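You operate a simulated robot arm through the tools that you are given. There is no shell and no other tool.

You are at the controls of a simulated two-armed robot. One attempt, no reset.

JOB
Switch the green pump switch on. Turn the red pressure knob to 0. Press the red clear button three times. Switch the blue toggle on. Take the yellow hand pendant and leave it on the white layer sheet. Put the folded blue rag on the low shelf of the mould rack. Put the injector on the front of the mould bench away on the top of the silver bench. Fetch the black clip from the top shelf of the cooling rack and set it on the yellow end of the roller lane. Any order will do.

Only the result counts: the job must be done as asked and must still hold three seconds after the hand-in. Knocking over, shifting, dropping, spilling or breaking anything else fails it. Flat cloth is picked up by pressing the open fingertips on it (5 to 10 N) and closing them slowly along it; thin cloth reads only 2 to 8 mm in the jaws.

ROBOT AND FRAMES
Two 6-joint arms with three-finger grippers on one trunk, on a base that moves. Base frame: it is fixed to the floor where the robot stands at the start and does not move with it; the origin is under the middle of the robot, x ahead of it, y to its left, z up. Readings come in mm, degrees, newtons and seconds.
The left shoulder is at the start at [40, 147, 1342], the right one opposite. With the tool pointing down near the work surface each hand reaches from about 520 to 580 mm from the robot's upright axis, wherever it stands, measured 20 degrees to its own side. Places, roughly: black clip (4x4x3 cm) [1300, -200, 1000]; blue toggle [-500, -3000, 1000]; folded blue rag (7x9x3 cm) [-300, -2200, 900]; green pump switch [-700, -3100, 900]; injector [1000, -1750, 1000]; low shelf of the mould rack [1000, -3700, 500]; red clear button [-500, -3400, 900]; red pressure knob [-700, -3200, 900]; top of the silver bench [-1600, 1800, 800]; white layer sheet (26x18x1 cm) [-100, 1500, 800]; yellow end of the roller lane (32x24 cm) [260, 1520, 840]; yellow hand pendant [-500, -2750, 1000]. Payload 2.69 kg a hand.
The tool frame of a hand sits at the grasp point between the pads (the TCP): z along the fingers, y along the line on which they close. The tips reach 29 mm beyond it. The gripper opens to 120 mm; its body begins 78 mm behind the TCP.
Orientation is that of the tool frame in the base frame, as a unit quaternion [w, x, y, z]. With the fingers straight down and closing along the base's y, the tool's x points along the base's -x, its y along +y and its z along -z.

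CONTROLS
- The arms move only by the tool servo_tool. It takes "left_steps", "right_steps" or both (then of equal length, played together; a hand with none holds still); each is a list of rows, each a list of 2 entries, a list of its own where there are three numbers: the shift along the tool's x, y, z in mm, then the turn, a rotation vector about the tool's x, y, z in degrees. In form: [[[dx, dy, dz], [ax, ay, az]], ...]. A call has 1 to 20 rows; each row shifts and turns the commanded pose from where the row before left it, along the tool's axes as they then stand. "left_grip" and "right_grip" are, for a hand that has rows, the closure, from 0 (fully open) to 1 (shut), set as the call begins (left out, the last holds). Rows are played at 5 a second. More than 50 mm and 8.6 degrees between two rows, or a gripper value outside its range, and nothing of the call is played. A pose out of reach is approached as far as the arm can. The call stops where the force on the tool passes 40 N (or 10 N more than at its start, if that is more) or the arm is blocked; 0.2 s more then pass. The fingers move at their own pace (about 96.1 mm/s each) and stop on an object; they squeeze with about 41 N. The grip force told is the motor's: it shows also when the fingers shut on nothing. Time passes only in rows, and 0.2 s behind the last, so rows that do not move let the fingers close. The reply holds the time, the measured pose of the TCP, the force on the tool along the base axes, the opening and the grip force, in the units named above and with some noise, with the torque about the TCP (base axes, N m) and any sound that the robot's microphone picked up, and new pictures: "views" is both (left out), scene, wrist or none (wrist: the cameras of the hands that moved).
- Cameras (640 x 400 px; columns grow to the right, rows downward): "scene" is now at [104.9, 9.2, 1565.1]; the picture's right is [0.10, -0.99, 0.00], its down [-0.64, -0.07, -0.76] and it looks along [0.76, 0.08, -0.65] (base axes); focal length 295 px, centre (320, 200). "left" rides on the left gripper at [63, 0, -104] in its tool frame; the picture's right is [0.00, 1.00, 0.00], its down [-0.83, 0.00, -0.56] and it looks along [-0.56, 0.00, 0.83] (tool axes); focal length 275 px, centre (320, 200). "right" rides on the right gripper at [63, 0, -104] in its tool frame; the picture's right is [0.00, 1.00, 0.00], its down [-0.83, 0.00, -0.56] and it looks along [-0.56, 0.00, 0.83] (tool axes); focal length 275 px, centre (320, 200). There is no depth. A picture from a camera that has moved, and an enlarged one, comes with that camera's place and axes in the base frame and with its lens.
- slide_trunk(by): moves the trunk up (or, below 0, down) by that many mm; the arms and the scene camera ride with it, the base frame stays. It gives what a move gives, with no picture.
- steer(legs): drives the robot by 1 to 6 legs, each [ahead, turn to the left] in mm and degrees, along the robot's own axes; the way and the turn of a leg run together, so that a leg with both is an arc; at most 1500 mm and 180 degrees a leg. The arms and the cameras ride along, it lands a little off, and it stops where it bumps. It gives what a move gives, and a new picture of the scene camera.
- pan_tilt(pan, tilt): turns the head with the scene camera to pan (to the left, within 86 degrees either way) and tilt (down, from -29 to 69), counted from straight ahead of the robot. It gives what a move gives, and a new picture of the scene camera.
- close_up(camera, box): a new picture of the part [left, top, right, bottom] of that camera's present view, enlarged. It takes no simulated time.
- finish_job(): hands the job in; it is judged then, once.

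Nothing tells you exact positions but the pictures and the camera data. Unless the task says otherwise, let go and move clear before handing in.

The tools are called as name(argument=value, ...) on one line, values as JSON. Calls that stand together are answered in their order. servo_tool: Moves the arms, as the interface text tells. Its arguments: {"type":"object","properties":{"left_steps":{"type":"array","items":{"type":"array"}},"left_grip":{"type":"number"},"right_steps":{"type":"array","items":{"type":"array"}},"right_grip":{"type":"number"},"views":{"type":"string","enum":["both","scene","wrist","none"]}},"required":[]} The other tools are called the same way: slide_trunk (by) moves the trunk up or down; steer (legs) drives the base; pan_tilt (pan, tilt) turns the head that bears the scene camera; close_up (camera, box) takes an enlarged picture of a part of a camera's view; finish_job () hands the job in.

At the start:

```text
time_s: 0.0
left_position: [483.7, 246.2, 999.5]
left_tcp_rot: [0.0, 0.0, 1.0, 0.0]
left_ft_force: [0.6, -0.4, 1.1]
left_wrist_torque: [-0.01, 0.02, -0.01]
left_width: 119.9
left_grip_force: 0.0
right_position: [485.5, -240.3, 1000.4]
right_tcp_rot: [0.001, 0.0, 1.0, 0.0]
right_ft_force: [-0.3, 0.0, -1.0]
right_wrist_torque: [0.04, -0.01, -0.01]
right_width: 120.2
right_grip_force: 0.1
trunk travel left (down, up): [-469.0, 29.0]
robot x, y, heading: [0.6, 0.1, -0.1]
head pan, tilt (commanded): [6.0, 40.4]
```

scene: 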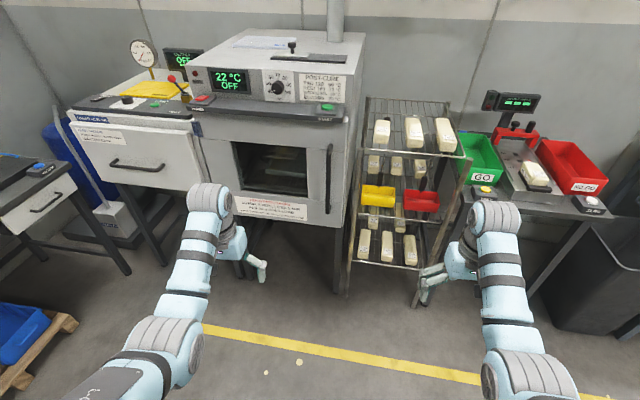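
right: 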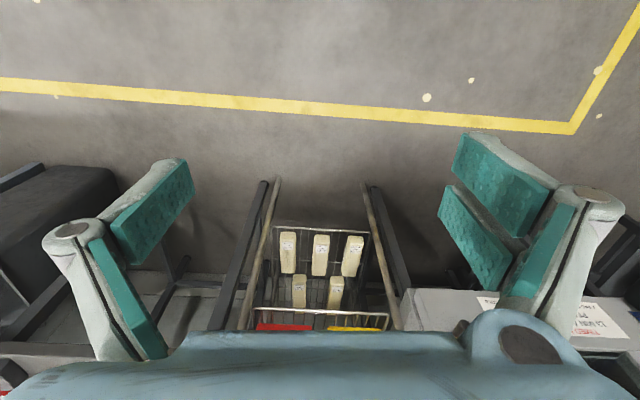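
left: 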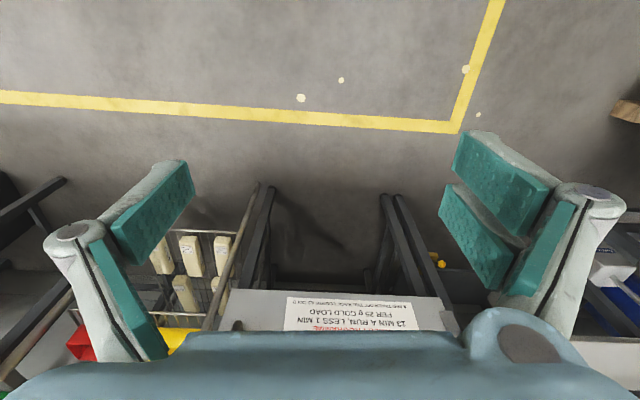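

I see an oven in front, a wire cooling rack to its right (around x 1300, y -200), and a weighing station farther right. First I will look more closely at the cooling rack for the black clip, and look around.

close_up(camera="scene", box=[340, 80, 500, 180])

close_up(camera="scene", box=[340, 90, 480, 300])

```text
4.00 times, centred on (420, 130) of scene
camera zoom: at [104.9, 9.2, 1565.1], right [0.1, -0.99, 0.0], down [-0.64, -0.07, -0.76], along [0.76, 0.08, -0.65], focal length 1180 px, centre (-80, 480)
```

zoom: 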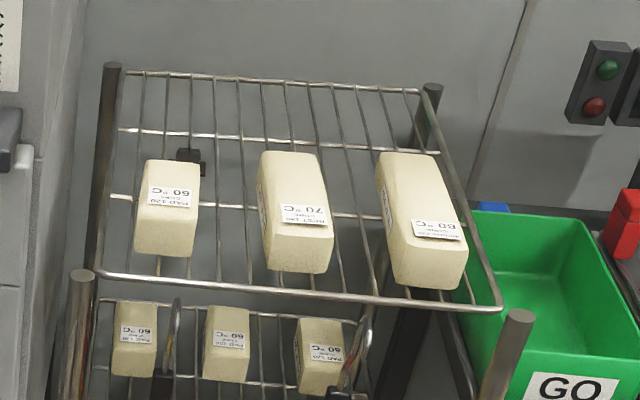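

```text
1.90 times, centred on (410, 195) of scene
camera zoom: at [104.9, 9.2, 1565.1], right [0.1, -0.99, 0.0], down [-0.64, -0.07, -0.76], along [0.76, 0.08, -0.65], focal length 562 px, centre (149, 210)
```

zoom: 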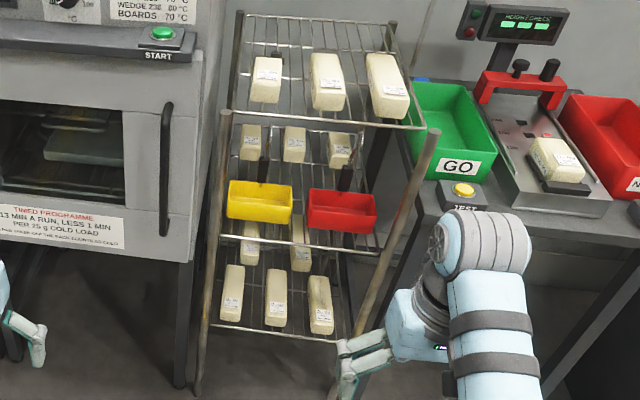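

The clip is behind the left "60 °C" block on the top shelf, around [1330, -155, 1000]. I'll look left and right to learn the room before moving.

pan_tilt(pan=80, tilt=25)

pan_tilt(pan=-60, tilt=25)

```text
time_s: 1.5
left_position: [483.1, 247.1, 999.8]
left_tcp_rot: [0.0, 0.0, 1.0, 0.0]
left_ft_force: [1.2, -1.1, 0.8]
left_wrist_torque: [-0.03, 0.0, 0.01]
left_width: 120.2
left_grip_force: 0.1
right_position: [485.7, -240.7, 998.6]
right_tcp_rot: [-0.001, -0.001, 1.0, 0.0]
right_ft_force: [-0.2, 0.0, 0.3]
right_wrist_torque: [-0.03, -0.03, 0.0]
right_width: 119.8
right_grip_force: 0.1
trunk travel left (down, up): [-469.0, 29.0]
robot x, y, heading: [1.1, -0.4, -0.2]
head pan, tilt (commanded): [80.0, 25.0]
camera scene: at [36.8, 91.0, 1589.1], right [0.98, -0.17, 0.0], down [-0.07, -0.42, -0.91], along [0.16, 0.89, -0.42], focal length 295 px, centre (320, 200)
```

scene: 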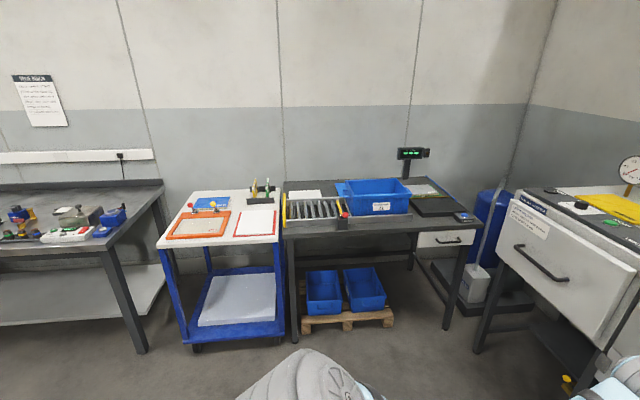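

```text
time_s: 3.7
left_position: [483.7, 246.4, 999.7]
left_tcp_rot: [0.0, 0.0, 1.0, -0.001]
left_ft_force: [-0.1, 0.3, 0.7]
left_wrist_torque: [0.02, 0.01, -0.02]
left_width: 119.8
left_grip_force: 0.1
right_position: [485.7, -240.1, 999.5]
right_tcp_rot: [0.0, 0.0, 1.0, 0.0]
right_ft_force: [0.4, -0.3, 0.4]
right_wrist_torque: [0.0, 0.01, -0.02]
right_width: 119.9
right_grip_force: 0.1
trunk travel left (down, up): [-469.0, 29.0]
robot x, y, heading: [-3.0, -4.2, -0.1]
head pan, tilt (commanded): [-60.0, 25.0]
camera scene: at [66.8, -79.5, 1589.1], right [-0.87, -0.5, 0.0], down [-0.21, 0.37, -0.91], along [0.45, -0.78, -0.42], focal length 295 px, centre (320, 200)
```

scene: 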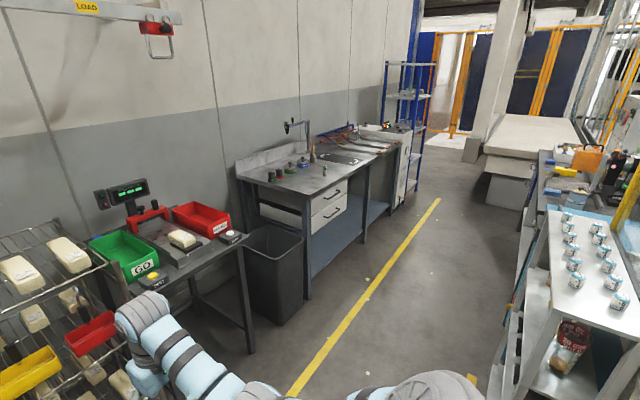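

The left side has a cart with the orange frame and white sheet, and the roller lane with a yellow end near a blue tote. The right has the weighing station, the mould bench further on, and a blue rack beyond. I'll zoom in on these.

close_up(camera="scene", box=[220, 80, 460, 230])

close_up(camera="scene", box=[500, 110, 640, 240])

pan_tilt(pan=-86, tilt=25)

```text
2.67 times, centred on (340, 155) of scene
camera zoom: at [66.8, -79.5, 1589.1], right [-0.87, -0.5, 0.0], down [-0.21, 0.37, -0.91], along [0.45, -0.78, -0.42], focal length 787 px, centre (267, 320)
```

zoom: 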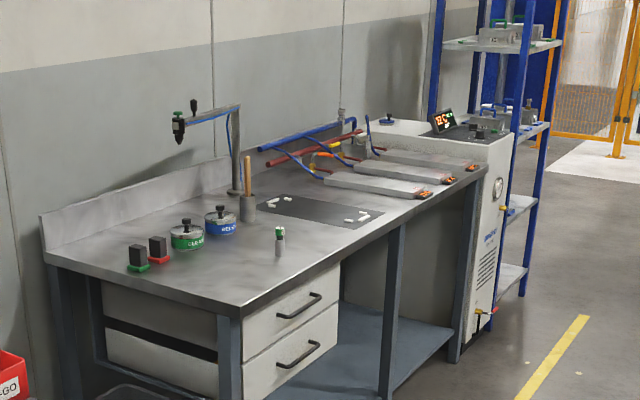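

```text
3.08 times, centred on (570, 175) of scene
camera zoom: at [66.8, -79.5, 1589.1], right [-0.87, -0.5, 0.0], down [-0.21, 0.37, -0.91], along [0.45, -0.78, -0.42], focal length 908 px, centre (-449, 277)
```

zoom: 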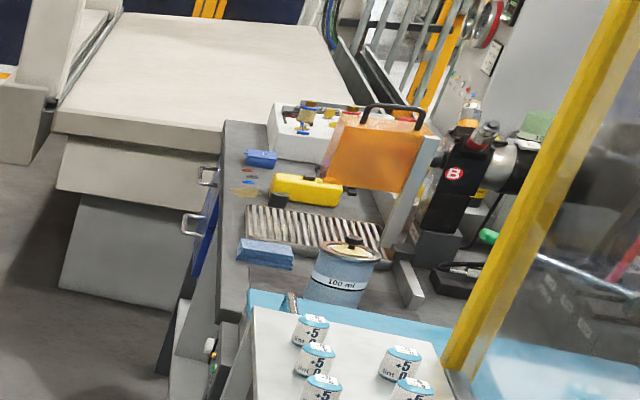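

```text
time_s: 4.6
left_position: [484.3, 246.5, 999.7]
left_tcp_rot: [0.001, 0.0, 1.0, 0.0]
left_ft_force: [0.1, -0.2, 0.1]
left_wrist_torque: [0.01, -0.01, 0.01]
left_width: 119.8
left_grip_force: 0.2
right_position: [486.3, -242.2, 999.9]
right_tcp_rot: [0.0, 0.0, 1.0, 0.0]
right_ft_force: [0.4, -0.5, 0.0]
right_wrist_torque: [0.01, 0.02, 0.02]
right_width: 120.0
right_grip_force: 0.1
trunk travel left (down, up): [-469.0, 29.0]
robot x, y, heading: [-1.3, -1.4, 0.2]
head pan, tilt (commanded): [-85.9, 25.0]
camera scene: at [27.3, -91.6, 1589.1], right [-1.0, -0.07, 0.0], down [-0.03, 0.42, -0.91], along [0.06, -0.9, -0.42], focal length 295 px, centre (320, 200)
```

scene: 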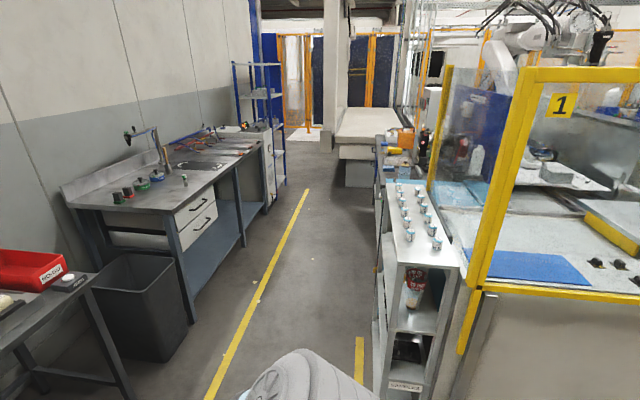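

The mould bench has the injector (grey cylinder with green top) near its front edge around [960, -1700]. Before driving I test how far the right arm can reach forward in free space.

servo_tool(right_steps=[[[-40, 0, 0], [0, 0, 0]], [[-40, 0, 0], [0, 0, 0]], [[-40, 0, 0], [0, 0, 0]], [[-40, 0, 0], [0, 0, 0]], [[-40, 0, 0], [0, 0, 0]], [[0, 0, 0], [0, 0, 0]], [[0, 0, 0], [0, 0, 0]]], views="none")

pan_tilt(pan=0, tilt=50)

```text
time_s: 6.2
left_position: [483.1, 246.2, 999.0]
left_tcp_rot: [0.0, 0.0, 1.0, 0.001]
left_ft_force: [-0.3, -0.6, -0.1]
left_wrist_torque: [0.01, 0.0, 0.03]
left_width: 120.0
left_grip_force: 0.1
right_position: [561.7, -236.9, 1011.3]
right_tcp_rot: [0.0, 0.0, 1.0, 0.001]
right_ft_force: [-0.8, -0.4, 1.0]
right_wrist_torque: [0.01, -0.01, 0.0]
right_width: 120.0
right_grip_force: 0.0
right hand out of reach, approached as far as the arm can: row 2, 3, 4, 5
trunk travel left (down, up): [-469.0, 29.0]
robot x, y, heading: [3.5, -1.3, 0.0]
head pan, tilt (commanded): [-85.9, 25.0]
```

```text
time_s: 7.8
left_position: [483.5, 247.1, 998.5]
left_tcp_rot: [0.0, -0.001, 1.0, 0.0]
left_ft_force: [0.6, 0.1, -0.2]
left_wrist_torque: [-0.01, 0.01, -0.03]
left_width: 120.0
left_grip_force: 0.0
right_position: [562.6, -237.0, 1011.1]
right_tcp_rot: [0.0, 0.0, 1.0, 0.0]
right_ft_force: [0.6, -0.3, -0.1]
right_wrist_torque: [-0.03, 0.0, -0.02]
right_width: 119.8
right_grip_force: 0.1
trunk travel left (down, up): [-469.0, 29.0]
robot x, y, heading: [-2.7, 2.4, -0.2]
head pan, tilt (commanded): [0.0, 50.0]
camera scene: at [97.7, 0.2, 1551.6], right [0.0, -1.0, 0.0], down [-0.77, 0.0, -0.64], along [0.64, 0.0, -0.77], focal length 295 px, centre (320, 200)
```

scene: 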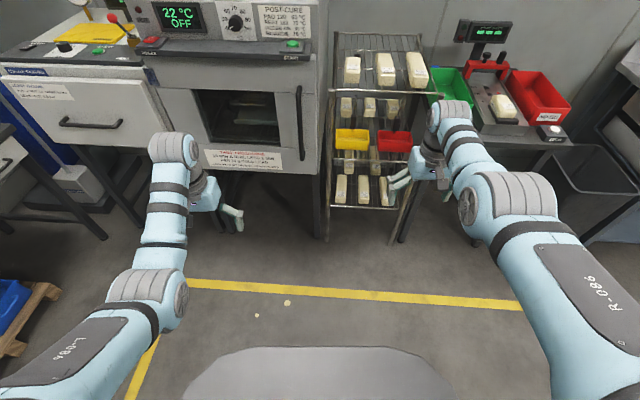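

The arm tops out near 610 mm from the axis. I'll tilt down to see my own base footprint.

pan_tilt(pan=0, tilt=69)

pan_tilt(pan=60, tilt=69)

```text
time_s: 8.6
left_position: [483.4, 247.7, 999.1]
left_tcp_rot: [0.0, 0.0, 1.0, 0.001]
left_ft_force: [0.0, 0.4, 0.7]
left_wrist_torque: [0.0, -0.01, -0.04]
left_width: 120.2
left_grip_force: 0.0
right_position: [562.2, -237.1, 1010.8]
right_tcp_rot: [0.0, 0.002, 1.0, 0.0]
right_ft_force: [0.4, -0.2, -0.5]
right_wrist_torque: [-0.02, -0.03, 0.01]
right_width: 120.3
right_grip_force: 0.0
trunk travel left (down, up): [-469.0, 29.0]
robot x, y, heading: [2.1, -2.4, 0.0]
head pan, tilt (commanded): [0.0, 68.8]
camera scene: at [76.6, 0.3, 1529.7], right [0.0, -1.0, 0.0], down [-0.93, 0.0, -0.36], along [0.36, 0.0, -0.93], focal length 295 px, centre (320, 200)
```

scene: 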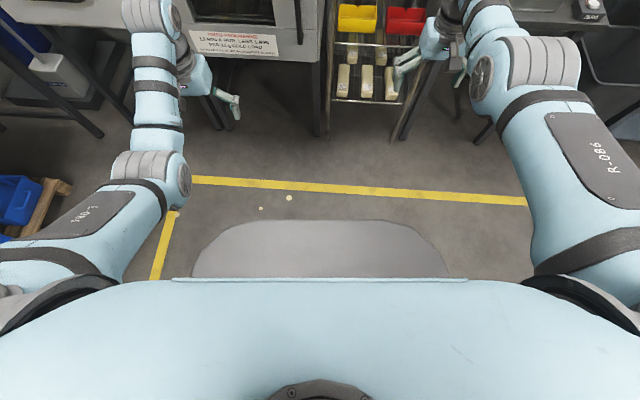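

```text
time_s: 9.9
left_position: [483.3, 247.0, 998.9]
left_tcp_rot: [-0.001, 0.0, 1.0, 0.0]
left_ft_force: [-0.8, 0.2, 0.2]
left_wrist_torque: [-0.01, -0.02, 0.01]
left_width: 120.0
left_grip_force: 0.0
right_position: [562.8, -236.5, 1009.4]
right_tcp_rot: [0.0, 0.0, 1.0, 0.001]
right_ft_force: [0.3, 0.7, 0.0]
right_wrist_torque: [-0.02, -0.01, -0.02]
right_width: 120.4
right_grip_force: 0.0
trunk travel left (down, up): [-469.0, 29.0]
robot x, y, heading: [1.7, 1.0, -0.1]
head pan, tilt (commanded): [60.0, 68.8]
camera scene: at [48.7, 48.7, 1529.6], right [0.87, -0.5, 0.0], down [-0.47, -0.81, -0.36], along [0.18, 0.31, -0.93], focal length 295 px, centre (320, 200)
```

scene: 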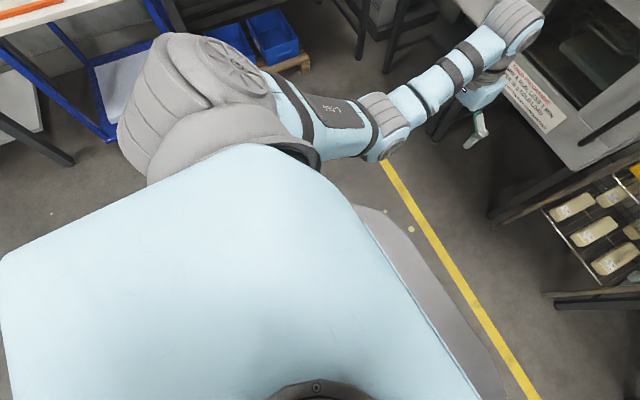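

The grey edge is just chest plating; the base is hidden below. Since the idle arm would hit furniture when I approach, I test how far the left arm can be folded back and up.

servo_tool(left_steps=[[[0, 0, -40], [0, 0, 0]], [[0, 0, -40], [0, 0, 0]], [[0, 0, -40], [0, 0, 0]], [[0, 0, -40], [0, 0, 0]], [[0, 0, -40], [0, 0, 0]], [[40, 0, 0], [0, 0, 0]], [[40, 0, 0], [0, 0, 0]], [[40, 0, 0], [0, 0, 0]], [[40, 0, 0], [0, 0, 0]], [[40, 0, 0], [0, 0, 0]]], right_steps=[[[40, 0, 0], [0, 0, 0]], [[40, 0, 0], [0, 0, 0]], [[40, 0, 0], [0, 0, 0]], [[0, 0, 0], [0, 0, 0]], [[0, 0, 0], [0, 0, 0]], [[0, 0, 0], [0, 0, 0]], [[0, 0, 0], [0, 0, 0]], [[0, 0, 0], [0, 0, 0]], [[0, 0, 0], [0, 0, 0]], [[0, 0, 0], [0, 0, 0]]], views="none")

pan_tilt(pan=0, tilt=50)

```text
time_s: 12.1
left_position: [556.2, 262.0, 1149.4]
left_tcp_rot: [0.0, 0.0, 1.0, 0.0]
left_ft_force: [-0.2, -0.2, 0.0]
left_wrist_torque: [0.01, 0.02, 0.03]
left_width: 120.2
left_grip_force: 0.1
left hand out of reach, approached as far as the arm can: row 1, 2, 3, 4, 5, 6, 7, 8, 9, 10
right_position: [467.9, -239.4, 983.7]
right_tcp_rot: [0.0, 0.001, 1.0, 0.0]
right_ft_force: [0.4, -0.4, 0.2]
right_wrist_torque: [0.02, 0.0, -0.02]
right_width: 119.8
right_grip_force: 0.1
right hand out of reach, approached as far as the arm can: row 2, 3
trunk travel left (down, up): [-469.0, 29.0]
robot x, y, heading: [-3.2, -2.2, 0.2]
head pan, tilt (commanded): [60.0, 68.8]
```

```text
time_s: 13.4
left_position: [556.4, 261.6, 1150.5]
left_tcp_rot: [-0.001, 0.0, 1.0, 0.0]
left_ft_force: [0.0, -0.2, -0.9]
left_wrist_torque: [0.02, 0.0, 0.0]
left_width: 119.6
left_grip_force: 0.0
right_position: [468.7, -238.0, 983.3]
right_tcp_rot: [0.0, 0.001, 1.0, 0.0]
right_ft_force: [0.1, -0.4, -0.1]
right_wrist_torque: [0.02, 0.0, -0.02]
right_width: 119.9
right_grip_force: 0.0
trunk travel left (down, up): [-469.0, 29.0]
robot x, y, heading: [-2.1, -1.0, 0.1]
head pan, tilt (commanded): [0.0, 50.0]
camera scene: at [97.7, 0.4, 1551.6], right [0.0, -1.0, 0.0], down [-0.77, 0.0, -0.64], along [0.64, 0.0, -0.77], focal length 295 px, centre (320, 200)
```

scene: 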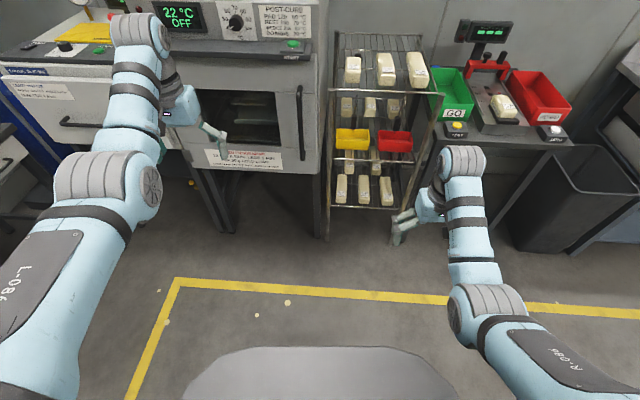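

The arm's envelope (tool down) seems a shell about 565–625 mm from the shoulder, so retracting means going down and back. I'll try a low tuck with the left arm.

servo_tool(left_steps=[[[4, -4, 35], [0, 0, 0]], [[4, -4, 35], [0, 0, 0]], [[4, -4, 35], [0, 0, 0]], [[20, 0, 28], [0, 0, 0]], [[20, 0, 28], [0, 0, 0]], [[20, 0, 28], [0, 0, 0]], [[25, 0, 25], [0, 0, 0]], [[25, 0, 25], [0, 0, 0]], [[25, 0, 25], [0, 0, 0]], [[30, 0, 20], [0, 0, 0]], [[30, 0, 20], [0, 0, 0]], [[30, 0, 20], [0, 0, 0]], [[25, 0, 12], [0, 0, 0]], [[25, 0, 12], [0, 0, 0]]], views="scene")

```text
time_s: 16.4
left_position: [270.7, 250.9, 803.0]
left_tcp_rot: [0.001, 0.0, 1.0, 0.0]
left_ft_force: [0.1, 0.0, 0.5]
left_wrist_torque: [0.0, -0.02, -0.01]
left_width: 120.0
left_grip_force: 0.1
right_position: [468.1, -238.7, 983.9]
right_tcp_rot: [0.0, 0.001, 1.0, 0.0]
right_ft_force: [0.7, 0.6, -1.1]
right_wrist_torque: [0.03, -0.01, -0.01]
right_width: 119.9
right_grip_force: 0.1
trunk travel left (down, up): [-469.0, 29.0]
robot x, y, heading: [-2.6, -0.1, -0.0]
head pan, tilt (commanded): [0.0, 50.0]
camera scene: at [96.5, 0.4, 1551.7], right [0.0, -1.0, 0.0], down [-0.77, 0.0, -0.64], along [0.64, 0.0, -0.77], focal length 295 px, centre (320, 200)
```

scene: 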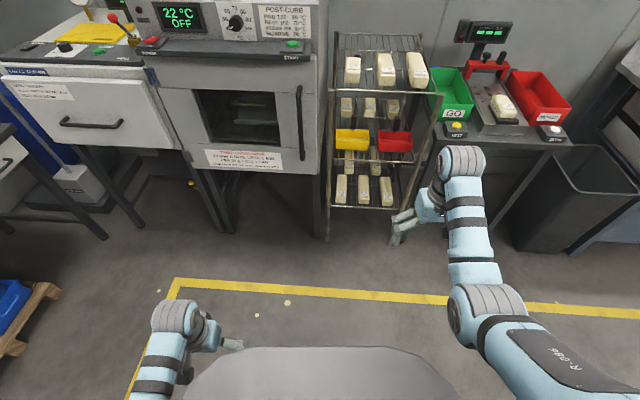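

The low tuck works well. Now I raise the right hand to z≈1150 so that it passes over the rack, then drive to a standoff in front of the rack, turned 30° left.

servo_tool(right_steps=[[[-26, -2, -20], [0, 0, 0]], [[-26, -2, -20], [0, 0, 0]], [[-26, -2, -20], [0, 0, 0]], [[-5, -3, -35], [0, 0, 0]], [[-5, -3, -35], [0, 0, 0]], [[-5, -3, -35], [0, 0, 0]]], views="none")

pan_tilt(pan=-30, tilt=40)

```text
time_s: 17.8
left_position: [269.4, 251.9, 802.8]
left_tcp_rot: [0.0, 0.0, 1.0, 0.0]
left_ft_force: [-0.1, -0.2, -0.2]
left_wrist_torque: [0.02, 0.0, -0.01]
left_width: 120.0
left_grip_force: 0.1
right_position: [561.5, -253.7, 1148.5]
right_tcp_rot: [-0.001, 0.0, 1.0, -0.001]
right_ft_force: [0.3, 0.3, -0.1]
right_wrist_torque: [0.02, 0.02, -0.02]
right_width: 120.0
right_grip_force: 0.1
trunk travel left (down, up): [-469.0, 29.0]
robot x, y, heading: [0.5, -0.9, 0.2]
head pan, tilt (commanded): [0.0, 50.0]
```

```text
time_s: 18.8
left_position: [270.8, 251.3, 801.9]
left_tcp_rot: [0.0, 0.0, 1.0, 0.0]
left_ft_force: [-1.2, -0.6, 0.4]
left_wrist_torque: [0.04, -0.02, 0.0]
left_width: 119.9
left_grip_force: 0.0
right_position: [561.8, -255.0, 1147.4]
right_tcp_rot: [0.0, 0.0, 1.0, 0.0]
right_ft_force: [-0.4, 0.8, -0.2]
right_wrist_torque: [-0.02, 0.02, 0.0]
right_width: 120.0
right_grip_force: 0.0
trunk travel left (down, up): [-469.0, 29.0]
robot x, y, heading: [0.4, 0.8, 0.1]
head pan, tilt (commanded): [-30.0, 40.0]
camera scene: at [94.3, -42.2, 1565.7], right [-0.5, -0.87, 0.0], down [-0.56, 0.32, -0.77], along [0.66, -0.38, -0.64], focal length 295 px, centre (320, 200)
```

scene: 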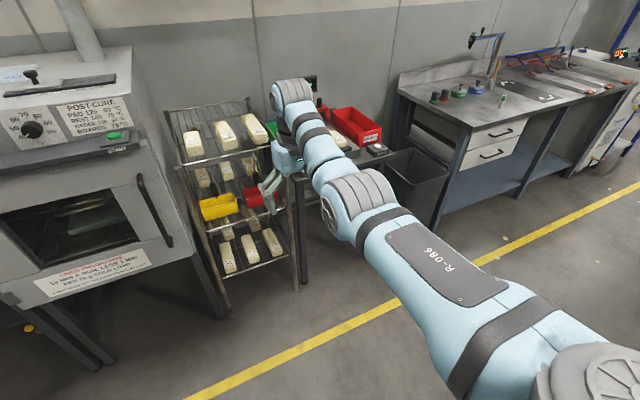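

The hand is up at 1150. I drive to a standoff near (300, -473) first.

steer(legs=[[0, -57.6], [560, 0], [0, 87.6]])

pan_tilt(pan=0, tilt=40)

```text
time_s: 28.3
left_position: [405.6, -115.7, 802.4]
left_tcp_rot: [0.0, -0.266, 0.964, 0.001]
left_ft_force: [-0.2, 0.1, -0.2]
left_wrist_torque: [-0.03, 0.03, 0.0]
left_width: 119.9
left_grip_force: 0.1
right_position: [915.1, -401.6, 1148.1]
right_tcp_rot: [0.001, -0.265, 0.964, 0.0]
right_ft_force: [0.4, 0.5, -0.2]
right_wrist_torque: [0.0, 0.01, -0.01]
right_width: 120.0
right_grip_force: 0.1
trunk travel left (down, up): [-469.0, 29.0]
robot x, y, heading: [302.3, -474.9, 30.7]
head pan, tilt (commanded): [-30.0, 40.0]
camera scene: at [405.3, -458.7, 1565.7], right [0.01, -1.0, 0.0], down [-0.64, -0.01, -0.77], along [0.77, 0.01, -0.64], focal length 295 px, centre (320, 200)
```

scene: 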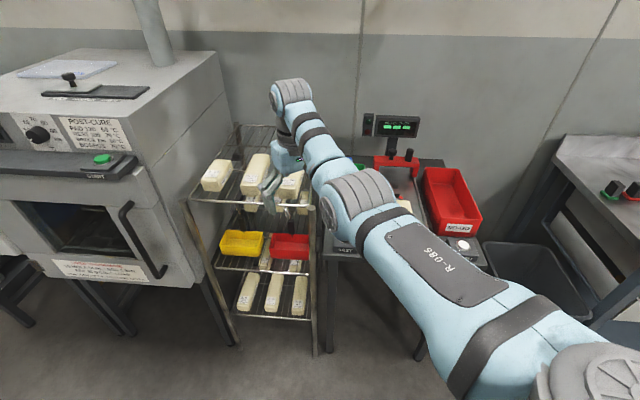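

```text
time_s: 29.2
left_position: [405.5, -116.5, 802.0]
left_tcp_rot: [0.0, -0.266, 0.964, -0.001]
left_ft_force: [0.8, 0.2, 0.6]
left_wrist_torque: [0.03, 0.03, 0.0]
left_width: 119.8
left_grip_force: 0.1
right_position: [914.7, -401.5, 1148.6]
right_tcp_rot: [0.0, -0.265, 0.964, 0.0]
right_ft_force: [0.8, -0.4, -0.1]
right_wrist_torque: [0.01, -0.06, 0.0]
right_width: 120.0
right_grip_force: 0.1
trunk travel left (down, up): [-469.0, 29.0]
robot x, y, heading: [304.2, -471.2, 30.8]
head pan, tilt (commanded): [0.0, 40.0]
camera scene: at [393.1, -416.1, 1565.8], right [0.51, -0.86, 0.0], down [-0.55, -0.33, -0.77], along [0.66, 0.39, -0.64], focal length 295 px, centre (320, 200)
```

scene: 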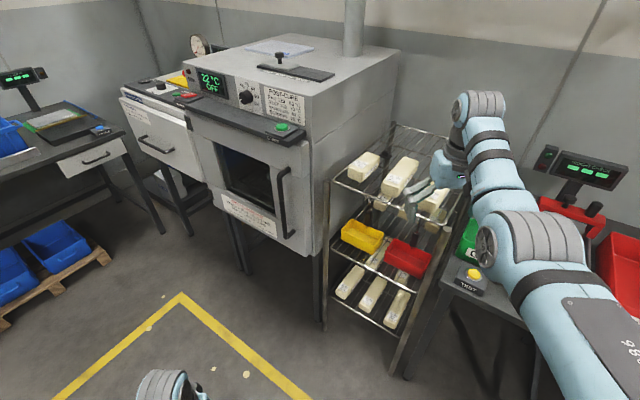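

Standoff reached at (303, -473), heading 30.7°. I zoom on the top shelf to triangulate heights.

close_up(camera="scene", box=[320, 110, 480, 230])

close_up(camera="right", box=[0, 0, 640, 400])

```text
3.33 times, centred on (400, 170) of scene
camera zoom: at [393.1, -416.1, 1565.8], right [0.51, -0.86, 0.0], down [-0.55, -0.33, -0.77], along [0.66, 0.39, -0.64], focal length 984 px, centre (53, 300)
```

zoom: 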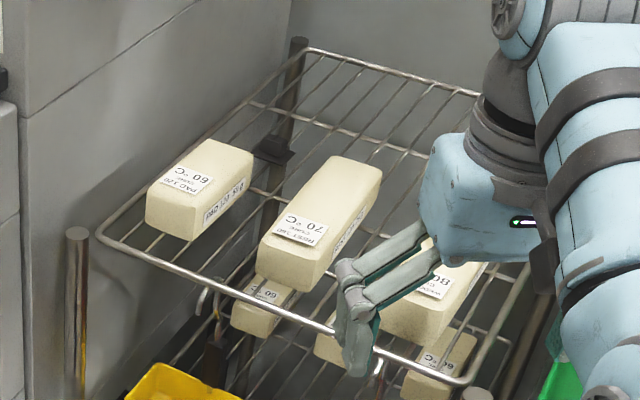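

```text
1.00 times, centred on (320, 200) of right (not enlarged: the box is as wide or as high as the picture)
camera zoom: at [860.0, -434.8, 1252.2], right [-0.52, 0.86, 0.0], down [0.71, 0.43, 0.56], along [0.48, 0.29, -0.83], focal length 275 px, centre (320, 200)
```

zoom: 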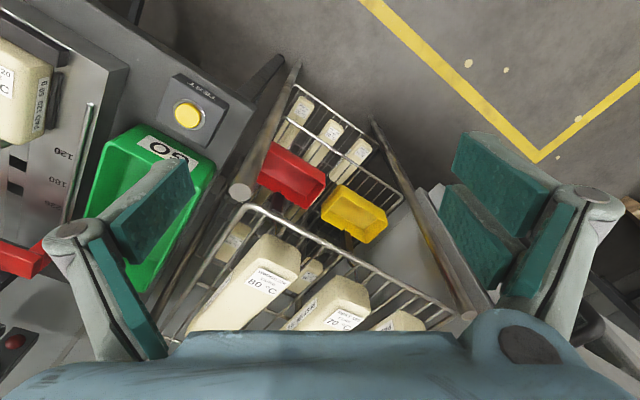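

Triangulated: the clip centre is about (1291, -153, 1015), top shelf at z≈1000. Driving straight ahead 445 mm brings the right hand above it.

steer(legs=[[445, 0]])

close_up(camera="right", box=[0, 0, 640, 400])

```text
time_s: 31.9
left_position: [790.0, 110.3, 802.8]
left_tcp_rot: [0.001, -0.264, 0.964, 0.0]
left_ft_force: [-1.0, -0.7, 0.9]
left_wrist_torque: [0.0, 0.0, 0.04]
left_width: 119.9
left_grip_force: 0.1
right_position: [1295.6, -176.4, 1148.8]
right_tcp_rot: [0.001, -0.265, 0.964, 0.0]
right_ft_force: [0.3, 0.4, -0.1]
right_wrist_torque: [-0.01, -0.01, -0.01]
right_width: 120.1
right_grip_force: 0.1
trunk travel left (down, up): [-469.0, 29.0]
robot x, y, heading: [684.4, -243.3, 30.7]
head pan, tilt (commanded): [0.0, 40.0]
camera scene: at [773.7, -190.3, 1566.0], right [0.51, -0.86, 0.0], down [-0.55, -0.33, -0.77], along [0.66, 0.39, -0.64], focal length 295 px, centre (320, 200)
```

scene: 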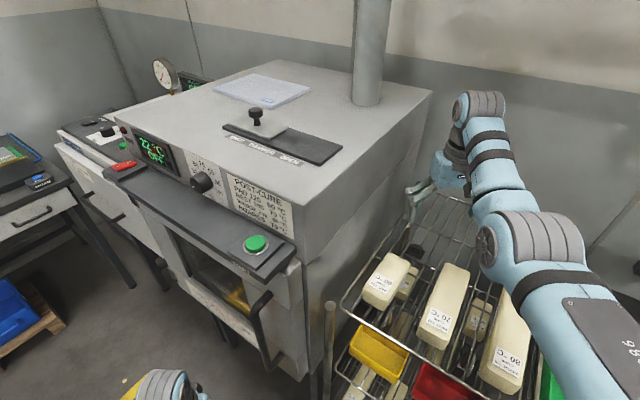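

```text
1.00 times, centred on (320, 200) of right (not enlarged: the box is as wide or as high as the picture)
camera zoom: at [1241.0, -210.6, 1253.2], right [-0.51, 0.86, 0.0], down [0.71, 0.43, 0.56], along [0.48, 0.29, -0.83], focal length 275 px, centre (320, 200)
```

zoom: 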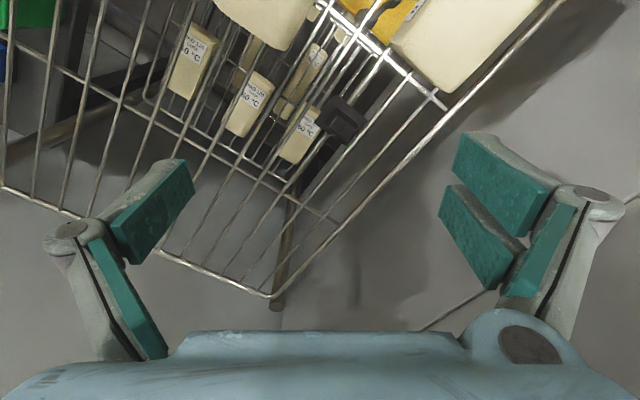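

The wrist camera sees the black clip at about (1297, -155). I zoom on it to judge orientation.

close_up(camera="right", box=[260, 60, 420, 180])

close_up(camera="scene", box=[360, 200, 480, 290])

```text
3.33 times, centred on (340, 120) of right
camera zoom: at [1241.0, -210.6, 1253.2], right [-0.51, 0.86, 0.0], down [0.71, 0.43, 0.56], along [0.48, 0.29, -0.83], focal length 918 px, centre (253, 467)
```

zoom: 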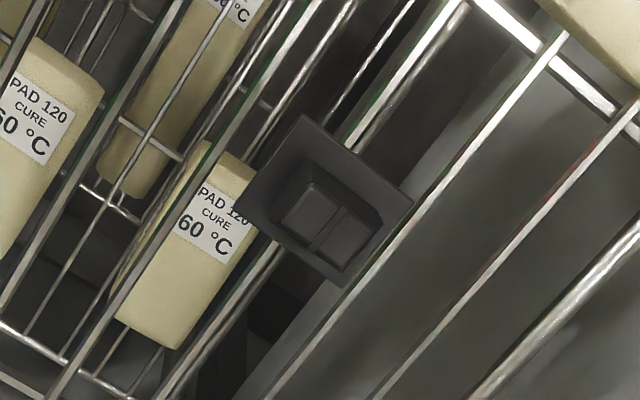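

```text
4.44 times, centred on (420, 245) of scene
camera zoom: at [773.7, -190.3, 1566.0], right [0.51, -0.86, 0.0], down [-0.55, -0.33, -0.77], along [0.66, 0.39, -0.64], focal length 1312 px, centre (-124, 0)
```

zoom: 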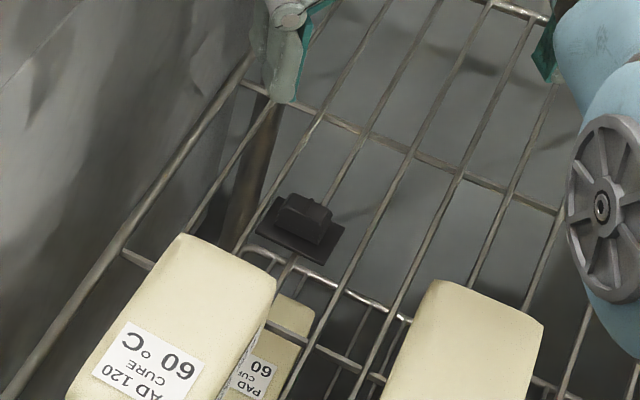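

The clip is a 4 cm plate with a smaller block on top, square to the shelf, at about (1297, -155). I rotate the right tool to close along base y, narrow the jaws to ~80 mm, and centre over it, still high.

servo_tool(right_steps=[[[0, 0, 0], [0, 0, 7.7]], [[0, 0, 0], [0, 0, 7.7]], [[0, 0, 0], [0, 0, 7.7]], [[0, 0, 0], [0, 0, 7.6]], [[-1, 11, 0], [0, 0, 0]], [[-1, 10, 0], [0, 0, 0]], [[0, 0, 0], [0, 0, 0]]], right_grip=0.33, views="both")

```text
time_s: 33.5
left_position: [789.8, 111.8, 801.6]
left_tcp_rot: [0.0, -0.265, 0.964, 0.0]
left_ft_force: [-0.2, -0.4, 0.4]
left_wrist_torque: [-0.01, 0.01, -0.01]
left_width: 119.8
left_grip_force: 0.1
right_position: [1299.2, -154.2, 1147.3]
right_tcp_rot: [0.001, 0.001, 1.0, 0.0]
right_ft_force: [0.3, 0.7, 0.3]
right_wrist_torque: [-0.01, 0.0, -0.01]
right_width: 80.5
right_grip_force: 0.0
trunk travel left (down, up): [-469.0, 29.0]
robot x, y, heading: [685.0, -242.4, 30.7]
head pan, tilt (commanded): [0.0, 40.0]
camera scene: at [776.3, -189.1, 1565.7], right [0.51, -0.86, 0.0], down [-0.55, -0.33, -0.77], along [0.66, 0.39, -0.64], focal length 295 px, centre (320, 200)
camera right: at [1236.0, -156.5, 1252.3], right [0.0, 1.0, 0.0], down [0.83, 0.0, 0.56], along [0.56, 0.0, -0.83], focal length 275 px, centre (320, 200)
```

scene: 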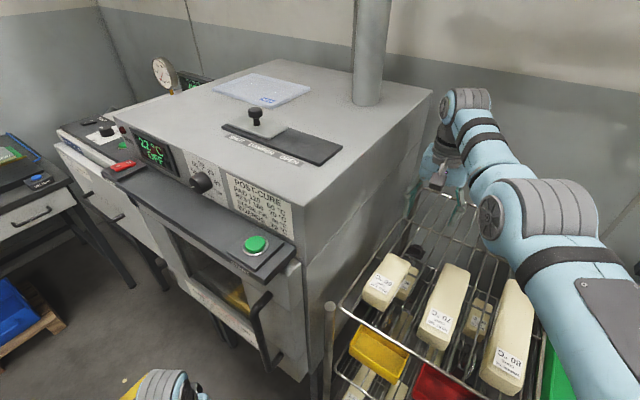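
right: 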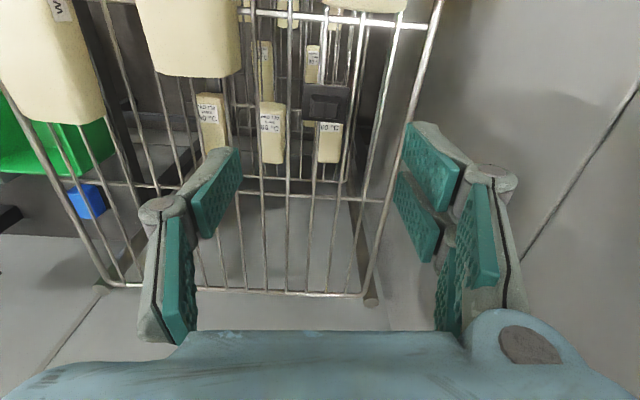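

Centred over the clip. I lower the trunk by 60 mm, then check the wrist view.

slide_trunk(by=-60)

servo_tool(right_steps=[[[0, 0, 10], [0, 0, 0]], [[0, 0, 10], [0, 0, 0]], [[0, 0, 0], [0, 0, 0]]], views="wrist")

close_up(camera="right", box=[240, 0, 400, 120])

```text
time_s: 34.5
left_position: [790.1, 111.3, 741.2]
left_tcp_rot: [0.001, -0.263, 0.965, 0.001]
left_ft_force: [-0.1, -0.4, 0.0]
left_wrist_torque: [-0.02, -0.01, 0.0]
left_width: 119.8
left_grip_force: 0.1
right_position: [1300.0, -155.4, 1087.1]
right_tcp_rot: [0.0, 0.001, 1.0, -0.001]
right_ft_force: [-0.5, -1.1, 1.5]
right_wrist_torque: [0.0, -0.02, 0.01]
right_width: 80.3
right_grip_force: 0.1
trunk travel left (down, up): [-409.0, 89.0]
robot x, y, heading: [684.6, -245.6, 30.7]
head pan, tilt (commanded): [0.0, 40.0]
```

```text
time_s: 35.3
left_position: [789.5, 111.0, 741.4]
left_tcp_rot: [0.001, -0.264, 0.964, 0.0]
left_ft_force: [1.0, -0.3, 0.2]
left_wrist_torque: [0.0, 0.01, 0.0]
left_width: 120.0
left_grip_force: 0.0
right_position: [1299.9, -154.6, 1067.4]
right_tcp_rot: [0.0, 0.001, 1.0, 0.0]
right_ft_force: [-0.5, -0.5, 0.1]
right_wrist_torque: [-0.03, 0.01, -0.02]
right_width: 80.4
right_grip_force: 0.0
trunk travel left (down, up): [-409.0, 89.0]
robot x, y, heading: [687.4, -238.7, 30.8]
head pan, tilt (commanded): [0.0, 40.0]
camera right: at [1235.8, -156.6, 1171.5], right [0.0, 1.0, 0.0], down [0.83, 0.0, 0.56], along [0.56, 0.0, -0.83], focal length 275 px, centre (320, 200)
```

right: 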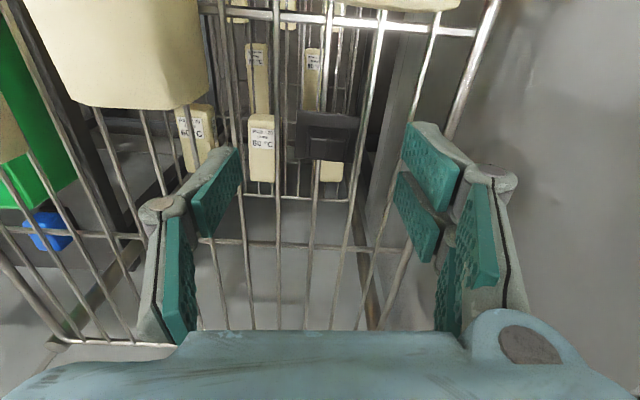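

```text
3.33 times, centred on (320, 60) of right
camera zoom: at [1235.8, -156.6, 1171.5], right [0.0, 1.0, 0.0], down [0.83, 0.0, 0.56], along [0.56, 0.0, -0.83], focal length 918 px, centre (320, 667)
```

zoom: 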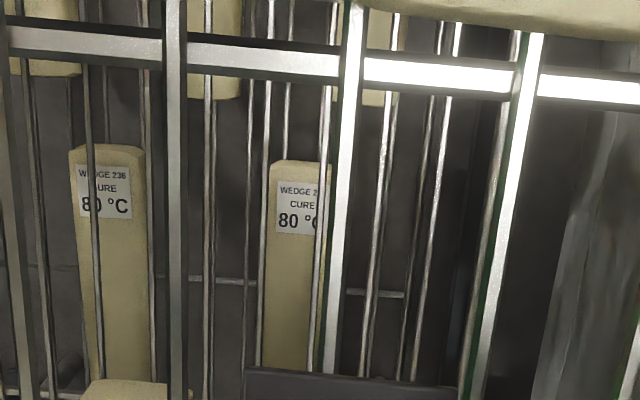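

close_up(camera="right", box=[260, 90, 390, 180])

```text
4.44 times, centred on (325, 135) of right
camera zoom: at [1235.8, -156.6, 1171.5], right [0.0, 1.0, 0.0], down [0.83, 0.0, 0.56], along [0.56, 0.0, -0.83], focal length 1224 px, centre (298, 489)
```

zoom: 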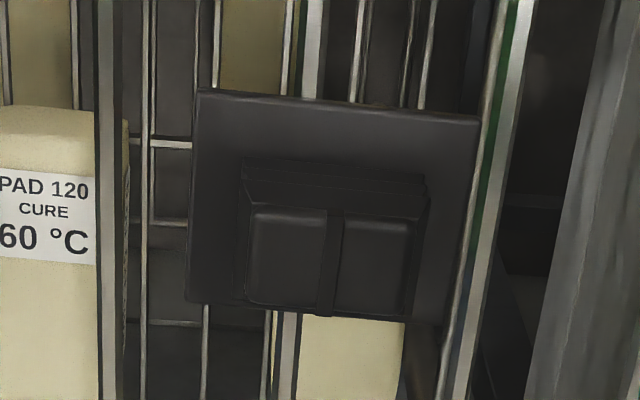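

The clip is turned about -5°, centre (1298, -152), plate top at z≈1008 and block top ≈1030. I align, go down to TCP z≈1043, and close.

servo_tool(right_steps=[[[2, 2.3, 8], [0, 0, 5.4]], [[0, 0, 8], [0, 0, 0]], [[0, 0, 8], [0, 0, 0]], [[0, 0, 0], [0, 0, 0]]], views="wrist")

```text
time_s: 36.3
left_position: [790.5, 110.3, 741.8]
left_tcp_rot: [0.0, -0.264, 0.964, 0.0]
left_ft_force: [0.8, -0.2, -0.2]
left_wrist_torque: [-0.01, 0.03, -0.02]
left_width: 120.0
left_grip_force: 0.1
right_position: [1296.5, -151.7, 1044.1]
right_tcp_rot: [0.0, 0.048, 0.999, 0.0]
right_ft_force: [0.4, -0.2, 0.8]
right_wrist_torque: [-0.01, 0.01, -0.01]
right_width: 80.4
right_grip_force: 0.0
trunk travel left (down, up): [-409.0, 89.0]
robot x, y, heading: [683.6, -244.1, 30.4]
head pan, tilt (commanded): [0.0, 40.0]
camera right: at [1234.4, -148.4, 1147.2], right [0.09, 1.0, 0.0], down [0.83, -0.08, 0.56], along [0.55, -0.05, -0.83], focal length 275 px, centre (320, 200)
```

right: 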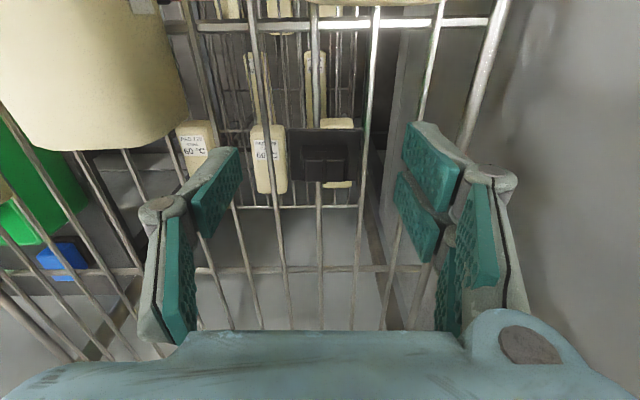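

Alignment is good. Lower 3 mm more and close.

servo_tool(right_steps=[[[0, 0, 3], [0, 0, 0]], [[0, 0, 0], [0, 0, 0]]], views="none")

servo_tool(right_steps=[[[0, 0, 0], [0, 0, 0]], [[0, 0, 0], [0, 0, 0]], [[0, 0, 0], [0, 0, 0]], [[0, 0, 0], [0, 0, 0]]], right_grip=1, views="wrist")

```text
time_s: 36.9
left_position: [788.2, 111.0, 742.1]
left_tcp_rot: [0.0, -0.264, 0.965, 0.0]
left_ft_force: [-0.8, -0.5, -1.1]
left_wrist_torque: [-0.02, 0.0, -0.01]
left_width: 120.0
left_grip_force: 0.0
right_position: [1297.6, -152.6, 1039.9]
right_tcp_rot: [0.0, 0.048, 0.999, 0.0]
right_ft_force: [-0.2, -0.4, 0.1]
right_wrist_torque: [-0.01, 0.01, -0.01]
right_width: 80.3
right_grip_force: 0.0
trunk travel left (down, up): [-409.0, 89.0]
robot x, y, heading: [685.9, -243.2, 30.6]
head pan, tilt (commanded): [0.0, 40.0]
```

```text
time_s: 37.9
left_position: [790.9, 110.5, 741.6]
left_tcp_rot: [0.001, -0.264, 0.964, 0.0]
left_ft_force: [-0.3, 0.1, 0.7]
left_wrist_torque: [-0.02, 0.01, -0.03]
left_width: 120.0
left_grip_force: 0.0
right_position: [1297.0, -152.6, 1040.2]
right_tcp_rot: [0.0, 0.047, 0.999, 0.0]
right_ft_force: [0.1, -0.3, -0.5]
right_wrist_torque: [0.02, 0.0, 0.01]
right_width: 20.5
right_grip_force: 40.6
trunk travel left (down, up): [-409.0, 89.0]
robot x, y, heading: [687.1, -243.3, 30.6]
head pan, tilt (commanded): [0.0, 40.0]
camera right: at [1234.4, -148.4, 1144.5], right [0.09, 1.0, 0.0], down [0.83, -0.08, 0.56], along [0.55, -0.05, -0.83], focal length 275 px, centre (320, 200)
```

right: 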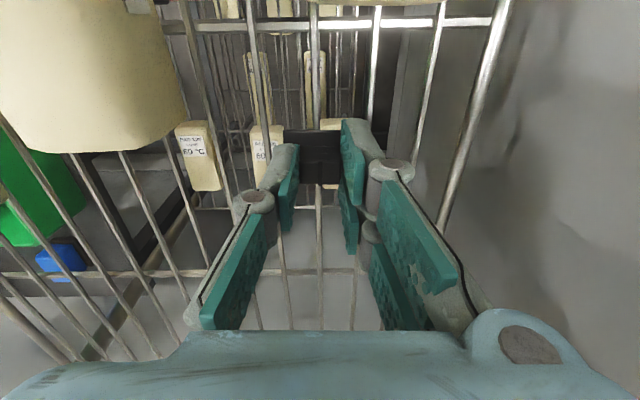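

The clip is gripped (20.5 mm, 40.6 N). I lift it.

servo_tool(right_steps=[[[0, 0, -10], [0, 0, 0]], [[0, 0, -15], [0, 0, 0]], [[0, 0, -15], [0, 0, 0]]], views="none")

slide_trunk(by=80)

close_up(camera="right", box=[160, 50, 480, 250])

```text
time_s: 38.7
left_position: [791.0, 110.1, 742.3]
left_tcp_rot: [0.0, -0.264, 0.964, 0.0]
left_ft_force: [-1.1, -1.0, -0.1]
left_wrist_torque: [-0.02, 0.02, -0.04]
left_width: 119.9
left_grip_force: 0.0
right_position: [1297.6, -152.1, 1079.0]
right_tcp_rot: [0.0, 0.048, 0.999, 0.001]
right_ft_force: [-0.9, -0.4, -0.4]
right_wrist_torque: [-0.01, -0.01, 0.0]
right_width: 20.2
right_grip_force: 40.4
trunk travel left (down, up): [-409.0, 89.0]
robot x, y, heading: [682.5, -241.5, 30.6]
head pan, tilt (commanded): [0.0, 40.0]
```

```text
time_s: 39.9
left_position: [789.9, 111.1, 822.1]
left_tcp_rot: [0.0, -0.263, 0.965, 0.0]
left_ft_force: [-0.7, 0.1, -0.4]
left_wrist_torque: [0.01, -0.03, -0.01]
left_width: 119.9
left_grip_force: 0.0
right_position: [1297.6, -151.8, 1159.8]
right_tcp_rot: [0.0, 0.048, 0.999, -0.001]
right_ft_force: [0.6, 0.6, -0.1]
right_wrist_torque: [0.01, 0.04, -0.03]
right_width: 20.4
right_grip_force: 41.3
trunk travel left (down, up): [-489.0, 9.0]
robot x, y, heading: [684.5, -242.5, 30.7]
head pan, tilt (commanded): [0.0, 40.0]
```

```text
2.00 times, centred on (320, 150) of right
camera zoom: at [1234.0, -148.2, 1264.3], right [0.09, 1.0, 0.0], down [0.83, -0.08, 0.56], along [0.55, -0.05, -0.83], focal length 551 px, centre (320, 300)
```

zoom: 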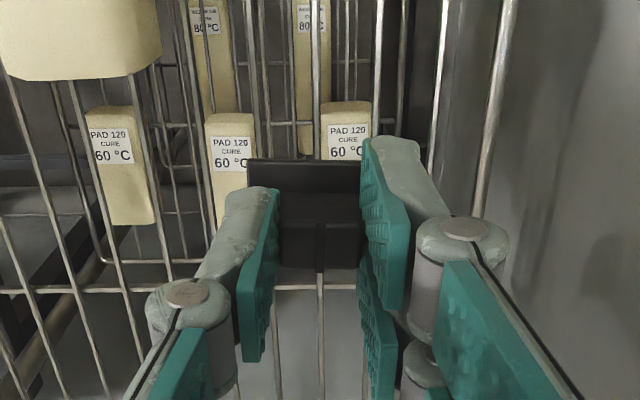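

The clip is firmly held and lifted. I back straight out from the rack, then turn toward the roller lane.

steer(legs=[[-450, 0]])

```text
time_s: 42.6
left_position: [402.9, -118.1, 821.1]
left_tcp_rot: [-0.001, -0.265, 0.964, -0.001]
left_ft_force: [0.1, -0.8, 0.1]
left_wrist_torque: [-0.04, -0.02, 0.0]
left_width: 120.2
left_grip_force: 0.0
right_position: [913.2, -379.7, 1158.4]
right_tcp_rot: [-0.001, 0.047, 0.999, -0.001]
right_ft_force: [-0.8, 0.9, -0.2]
right_wrist_torque: [-0.04, 0.0, -0.02]
right_width: 20.1
right_grip_force: 41.2
trunk travel left (down, up): [-489.0, 9.0]
robot x, y, heading: [300.8, -473.3, 30.8]
head pan, tilt (commanded): [0.0, 40.0]
camera scene: at [392.2, -416.2, 1584.9], right [0.51, -0.86, 0.0], down [-0.55, -0.33, -0.76], along [0.66, 0.39, -0.64], focal length 295 px, centre (320, 200)
```

scene: 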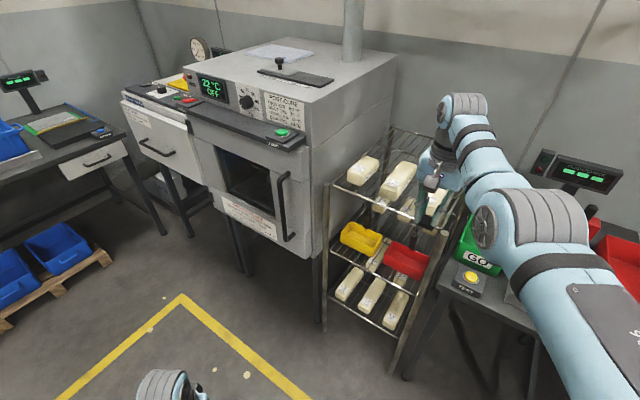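

All blocks still in place. I turn left and drive toward the roller lane area to look at it.

steer(legs=[[0, 62.5], [870, 0], [0, -3.3]])

pan_tilt(pan=5, tilt=35)

```text
time_s: 50.4
left_position: [-2.2, 668.3, 822.7]
left_tcp_rot: [0.0, 0.708, -0.707, 0.0]
left_ft_force: [0.5, -0.2, -0.2]
left_wrist_torque: [-0.02, -0.01, -0.03]
left_width: 119.9
left_grip_force: 0.1
right_position: [482.8, 971.6, 1160.7]
right_tcp_rot: [0.001, -0.454, 0.891, 0.0]
right_ft_force: [-0.2, 0.2, -0.2]
right_wrist_torque: [0.02, -0.02, -0.02]
right_width: 20.2
right_grip_force: 40.5
trunk travel left (down, up): [-489.0, 9.0]
robot x, y, heading: [249.9, 400.6, 90.2]
head pan, tilt (commanded): [0.0, 40.0]
camera scene: at [247.5, 504.0, 1585.1], right [1.0, 0.0, 0.0], down [0.0, -0.64, -0.77], along [0.0, 0.77, -0.64], focal length 295 px, centre (320, 200)
```

scene: 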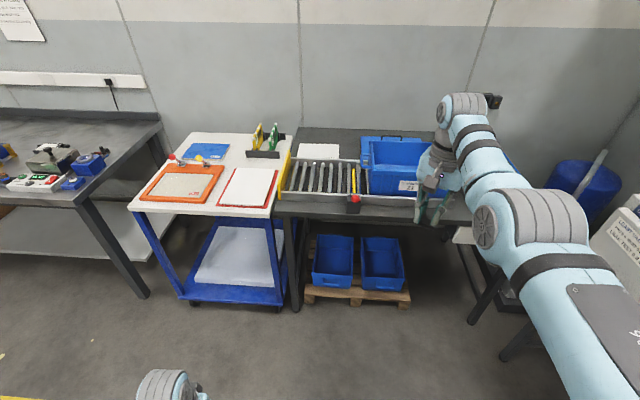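

```text
time_s: 51.0
left_position: [-2.7, 669.0, 819.7]
left_tcp_rot: [0.001, 0.708, -0.707, 0.0]
left_ft_force: [-0.7, -0.8, 0.7]
left_wrist_torque: [0.01, -0.01, -0.01]
left_width: 120.1
left_grip_force: 0.1
right_position: [482.8, 971.1, 1158.4]
right_tcp_rot: [0.0, -0.454, 0.891, 0.0]
right_ft_force: [-0.1, 0.3, -0.1]
right_wrist_torque: [0.02, -0.01, 0.01]
right_width: 20.1
right_grip_force: 41.1
trunk travel left (down, up): [-489.0, 9.0]
robot x, y, heading: [251.3, 397.2, 90.1]
head pan, tilt (commanded): [5.0, 35.0]
camera scene: at [241.2, 506.6, 1592.7], right [1.0, 0.09, 0.0], down [0.05, -0.57, -0.82], along [-0.07, 0.82, -0.57], focal length 295 px, centre (320, 200)
```

scene: 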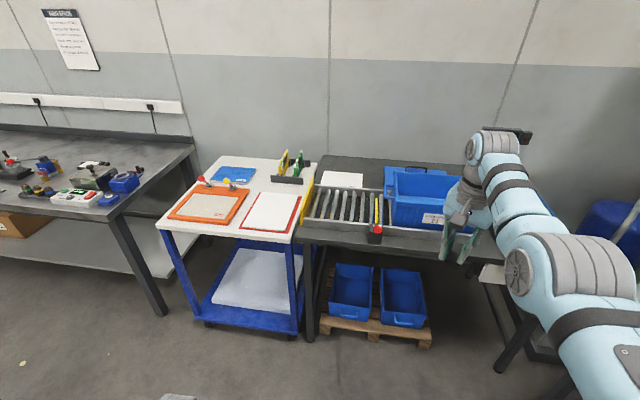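

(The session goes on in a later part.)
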